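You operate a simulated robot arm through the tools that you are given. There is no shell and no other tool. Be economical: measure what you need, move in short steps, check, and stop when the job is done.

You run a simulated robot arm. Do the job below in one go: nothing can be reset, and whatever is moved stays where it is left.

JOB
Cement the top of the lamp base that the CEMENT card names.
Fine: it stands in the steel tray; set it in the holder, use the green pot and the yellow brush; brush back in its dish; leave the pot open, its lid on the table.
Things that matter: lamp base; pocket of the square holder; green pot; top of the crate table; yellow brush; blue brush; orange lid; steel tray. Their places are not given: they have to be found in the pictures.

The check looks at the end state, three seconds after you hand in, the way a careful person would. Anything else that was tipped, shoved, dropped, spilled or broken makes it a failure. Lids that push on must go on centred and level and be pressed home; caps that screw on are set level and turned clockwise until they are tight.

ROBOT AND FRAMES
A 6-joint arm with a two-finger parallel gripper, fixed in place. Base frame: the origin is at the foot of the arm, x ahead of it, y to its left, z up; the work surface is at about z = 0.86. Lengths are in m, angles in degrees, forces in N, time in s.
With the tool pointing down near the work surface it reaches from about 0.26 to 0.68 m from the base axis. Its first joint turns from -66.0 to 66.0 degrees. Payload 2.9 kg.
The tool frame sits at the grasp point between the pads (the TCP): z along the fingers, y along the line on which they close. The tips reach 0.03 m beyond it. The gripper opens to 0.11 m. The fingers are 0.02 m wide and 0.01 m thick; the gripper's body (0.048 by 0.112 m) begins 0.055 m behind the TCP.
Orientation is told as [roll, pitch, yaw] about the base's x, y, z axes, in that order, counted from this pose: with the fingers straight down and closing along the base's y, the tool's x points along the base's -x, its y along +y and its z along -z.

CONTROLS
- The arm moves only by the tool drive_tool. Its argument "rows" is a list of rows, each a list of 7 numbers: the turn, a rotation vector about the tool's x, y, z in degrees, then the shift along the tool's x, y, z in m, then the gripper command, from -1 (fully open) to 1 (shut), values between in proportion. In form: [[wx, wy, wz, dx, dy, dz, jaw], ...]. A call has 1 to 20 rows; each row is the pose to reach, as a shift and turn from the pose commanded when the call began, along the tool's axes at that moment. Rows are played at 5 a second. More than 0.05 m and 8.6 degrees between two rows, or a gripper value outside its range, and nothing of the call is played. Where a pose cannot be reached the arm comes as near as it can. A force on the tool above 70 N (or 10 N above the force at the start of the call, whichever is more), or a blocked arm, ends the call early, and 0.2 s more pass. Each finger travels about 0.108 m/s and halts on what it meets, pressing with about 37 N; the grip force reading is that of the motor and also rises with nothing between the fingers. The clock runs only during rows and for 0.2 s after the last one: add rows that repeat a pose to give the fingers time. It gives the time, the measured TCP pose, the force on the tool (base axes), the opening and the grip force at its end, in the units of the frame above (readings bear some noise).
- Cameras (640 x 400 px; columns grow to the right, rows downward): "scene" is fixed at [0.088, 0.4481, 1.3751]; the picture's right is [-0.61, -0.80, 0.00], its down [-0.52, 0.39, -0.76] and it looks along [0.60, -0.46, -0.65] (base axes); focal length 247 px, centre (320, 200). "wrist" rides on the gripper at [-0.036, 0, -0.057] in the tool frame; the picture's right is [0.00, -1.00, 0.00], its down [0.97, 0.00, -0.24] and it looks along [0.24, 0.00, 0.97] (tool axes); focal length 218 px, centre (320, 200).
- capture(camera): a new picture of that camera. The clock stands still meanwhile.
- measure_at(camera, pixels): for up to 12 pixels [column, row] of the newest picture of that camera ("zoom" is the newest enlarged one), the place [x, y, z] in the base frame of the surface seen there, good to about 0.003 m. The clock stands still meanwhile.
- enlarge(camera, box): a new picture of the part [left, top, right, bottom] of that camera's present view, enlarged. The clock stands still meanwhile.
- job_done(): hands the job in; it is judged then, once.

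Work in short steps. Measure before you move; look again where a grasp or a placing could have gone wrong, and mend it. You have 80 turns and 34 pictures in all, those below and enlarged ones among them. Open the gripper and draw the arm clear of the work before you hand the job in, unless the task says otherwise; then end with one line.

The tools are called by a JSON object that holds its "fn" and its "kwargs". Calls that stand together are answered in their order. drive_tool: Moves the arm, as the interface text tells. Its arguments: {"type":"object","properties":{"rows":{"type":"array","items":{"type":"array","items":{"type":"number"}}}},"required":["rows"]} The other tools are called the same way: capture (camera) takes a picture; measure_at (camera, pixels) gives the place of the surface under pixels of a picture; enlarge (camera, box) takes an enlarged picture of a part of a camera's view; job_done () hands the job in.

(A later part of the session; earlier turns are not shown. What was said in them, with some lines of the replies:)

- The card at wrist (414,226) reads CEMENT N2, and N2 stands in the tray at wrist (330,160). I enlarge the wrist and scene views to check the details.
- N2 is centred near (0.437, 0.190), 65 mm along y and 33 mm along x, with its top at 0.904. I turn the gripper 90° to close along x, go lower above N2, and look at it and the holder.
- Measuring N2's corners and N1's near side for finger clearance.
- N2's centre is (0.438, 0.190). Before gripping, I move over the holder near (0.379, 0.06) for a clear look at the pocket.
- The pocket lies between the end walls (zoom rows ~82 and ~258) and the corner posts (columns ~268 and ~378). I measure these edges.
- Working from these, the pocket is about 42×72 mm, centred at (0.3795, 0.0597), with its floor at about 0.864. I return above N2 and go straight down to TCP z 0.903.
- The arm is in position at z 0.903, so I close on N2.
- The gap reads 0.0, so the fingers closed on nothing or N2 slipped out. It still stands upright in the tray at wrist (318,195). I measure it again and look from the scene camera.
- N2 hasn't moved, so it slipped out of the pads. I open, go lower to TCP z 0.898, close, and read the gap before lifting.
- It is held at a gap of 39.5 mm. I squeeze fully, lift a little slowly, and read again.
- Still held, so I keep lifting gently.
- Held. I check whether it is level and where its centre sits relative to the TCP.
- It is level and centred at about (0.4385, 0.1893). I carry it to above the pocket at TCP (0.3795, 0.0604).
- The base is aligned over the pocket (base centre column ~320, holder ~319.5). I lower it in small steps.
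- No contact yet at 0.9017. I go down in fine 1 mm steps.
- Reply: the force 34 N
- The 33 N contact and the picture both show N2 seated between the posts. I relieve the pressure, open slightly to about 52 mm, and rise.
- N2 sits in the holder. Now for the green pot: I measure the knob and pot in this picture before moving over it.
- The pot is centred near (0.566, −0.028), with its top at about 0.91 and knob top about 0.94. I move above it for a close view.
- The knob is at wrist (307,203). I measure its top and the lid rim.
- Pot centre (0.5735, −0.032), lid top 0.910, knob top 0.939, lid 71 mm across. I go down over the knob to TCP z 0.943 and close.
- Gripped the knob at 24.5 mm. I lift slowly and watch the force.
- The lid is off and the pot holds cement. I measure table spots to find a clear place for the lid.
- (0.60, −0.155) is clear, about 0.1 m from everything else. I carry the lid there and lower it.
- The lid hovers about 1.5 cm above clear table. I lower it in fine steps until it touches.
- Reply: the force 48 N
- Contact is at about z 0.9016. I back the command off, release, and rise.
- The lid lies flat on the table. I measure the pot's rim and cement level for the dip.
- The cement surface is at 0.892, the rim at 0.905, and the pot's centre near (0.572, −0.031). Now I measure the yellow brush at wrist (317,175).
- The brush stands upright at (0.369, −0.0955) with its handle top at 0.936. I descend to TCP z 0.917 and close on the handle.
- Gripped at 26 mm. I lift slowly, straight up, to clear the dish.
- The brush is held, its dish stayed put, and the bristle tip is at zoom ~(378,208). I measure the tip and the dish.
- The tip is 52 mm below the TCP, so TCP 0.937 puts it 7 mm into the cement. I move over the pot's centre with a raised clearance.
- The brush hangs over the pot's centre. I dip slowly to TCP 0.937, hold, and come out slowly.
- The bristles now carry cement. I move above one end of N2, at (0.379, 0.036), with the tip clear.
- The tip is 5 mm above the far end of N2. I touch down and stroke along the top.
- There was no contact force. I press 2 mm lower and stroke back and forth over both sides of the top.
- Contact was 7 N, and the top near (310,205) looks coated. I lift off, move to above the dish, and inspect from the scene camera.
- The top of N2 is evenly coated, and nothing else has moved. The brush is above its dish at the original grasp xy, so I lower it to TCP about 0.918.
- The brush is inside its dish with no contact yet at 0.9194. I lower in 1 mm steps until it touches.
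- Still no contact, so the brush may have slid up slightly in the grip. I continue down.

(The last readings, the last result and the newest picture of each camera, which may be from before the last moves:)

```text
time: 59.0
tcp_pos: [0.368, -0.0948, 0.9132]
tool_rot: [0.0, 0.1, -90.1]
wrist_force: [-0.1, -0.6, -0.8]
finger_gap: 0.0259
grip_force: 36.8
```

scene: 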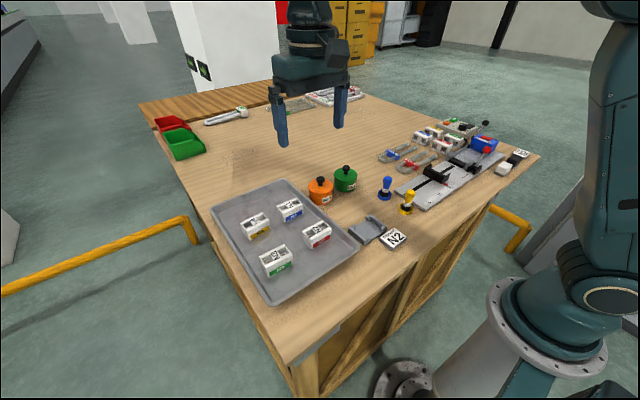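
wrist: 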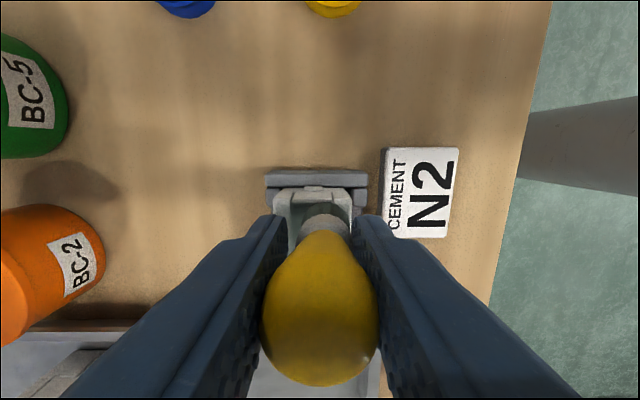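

There is still no force at 0.9132, so I look before going further.

{"fn": "enlarge", "kwargs": {"camera": "scene", "box": [376, 175, 440, 215]}}

{"fn": "measure_at", "kwargs": {"camera": "zoom", "pixels": [[310, 280], [310, 255], [310, 300], [240, 240], [360, 290], [290, 120]]}}

```text
10.00 times, centred on (408, 195) of scene
```

zoom: 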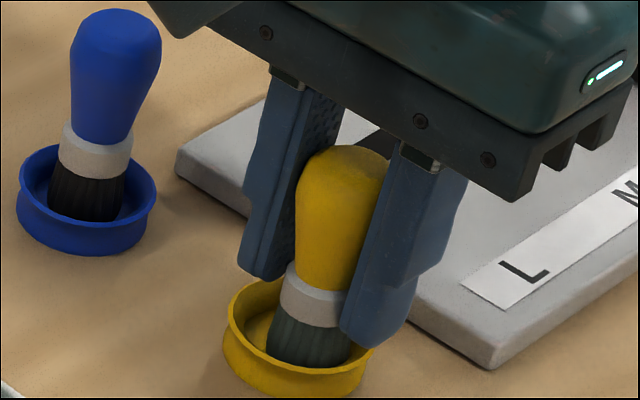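

```text
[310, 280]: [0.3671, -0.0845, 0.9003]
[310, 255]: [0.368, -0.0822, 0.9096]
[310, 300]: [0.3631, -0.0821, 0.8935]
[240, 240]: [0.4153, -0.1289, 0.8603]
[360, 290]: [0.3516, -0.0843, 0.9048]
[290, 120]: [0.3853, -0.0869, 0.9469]
```

The brush is in the dish, perhaps 1–2 mm above the floor and ~2 mm off-centre to the picture's right. I nudge it towards the centre and step down to contact.

{"fn": "drive_tool", "kwargs": {"rows": [[0, 0, 0, 0.001, 0.001, 0, 1], [0, 0, 0, 0.001, 0.001, 0.0007, 1], [0, 0, 0, 0.001, 0.001, 0.0014, 1], [0, 0, 0, 0.001, 0.001, 0.002, 1], [0, 0, 0, 0.001, 0.001, 0.002, 1]]}}

```text
time: 60.2
tcp_pos: [0.3696, -0.0942, 0.9117]
tool_rot: [0.1, 0.0, -89.9]
wrist_force: [-2.6, 1.8, 22.3]
finger_gap: 0.0257
grip_force: 36.9
```

Contact at 22 N. I ease off, open gently, and rise straight up.

{"fn": "drive_tool", "kwargs": {"rows": [[0, 0, 0, 0, 0, -0.0007, 1], [0, 0, 0, 0, 0, -0.001, 1], [0, 0, 0, 0, 0, -0.001, 0.5], [0, 0, 0, 0, 0, -0.001, 0.3], [0, 0, 0, 0, 0, -0.001, 0.1], [0, 0, 0, 0, 0, -0.001, 0], [0, 0, 0, 0, 0, -0.015, 0], [0, 0, 0, 0, 0, -0.04, 0], [0, 0, 0, 0, 0, -0.08, 0], [0, 0, 0, 0, 0, -0.12, 0], [0, 0, 0, 0, 0, -0.16, 0], [0, 0, 0, 0, 0, -0.2, 0], [0, 0, 0, 0, 0, -0.2, 0]]}}

{"fn": "capture", "kwargs": {"camera": "scene"}}

{"fn": "enlarge", "kwargs": {"camera": "scene", "box": [328, 160, 440, 230]}}

```text
time: 63.0
tcp_pos: [0.3692, -0.0951, 1.1116]
tool_rot: [0.0, 0.0, -90.0]
wrist_force: [-0.2, -0.2, 0.0]
finger_gap: 0.0549
grip_force: 0.0
```

```text
3 pictures are left
```

scene: 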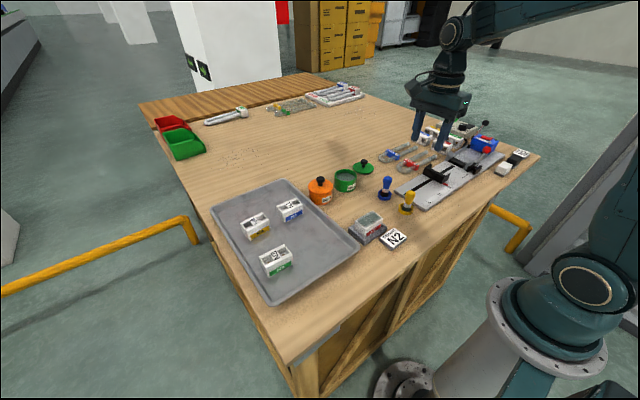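

```text
5.71 times, centred on (384, 195) of scene
```

zoom: 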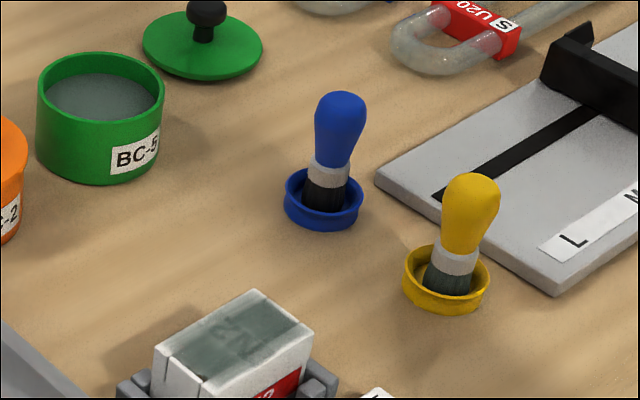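

The brush stands in its dish, the pot is open with its lid on the table, and N2 is coated in the holder. I open the gripper fully and draw clear.

{"fn": "drive_tool", "kwargs": {"rows": [[0, 0, 0, 0, 0, -0.03, -0.5], [0, 0, 0, 0, 0, -0.06, -1], [0, 0, 0, 0, 0, -0.06, -1]]}}

{"fn": "enlarge", "kwargs": {"camera": "scene", "box": [320, 180, 432, 250]}}

```text
time: 63.8
tcp_pos: [0.3687, -0.0938, 1.1723]
tool_rot: [0.0, 0.1, -90.0]
wrist_force: [-1.2, -0.5, -0.6]
finger_gap: 0.11
grip_force: 0.0
```

```text
5.71 times, centred on (376, 215) of scene
```

zoom: 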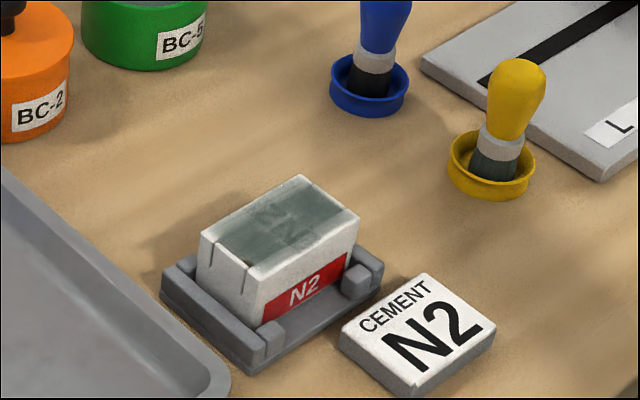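

N2 sits flat in the holder with its top coated, and everything else stands where it should, so I hand in.

{"fn": "job_done", "kwargs": {}}

```text
The job is handed in.
```

I cemented the top of lamp base N2 and left it in the holder; the yellow brush is back in its dish, and the green pot stands open with its lid flat on the table.
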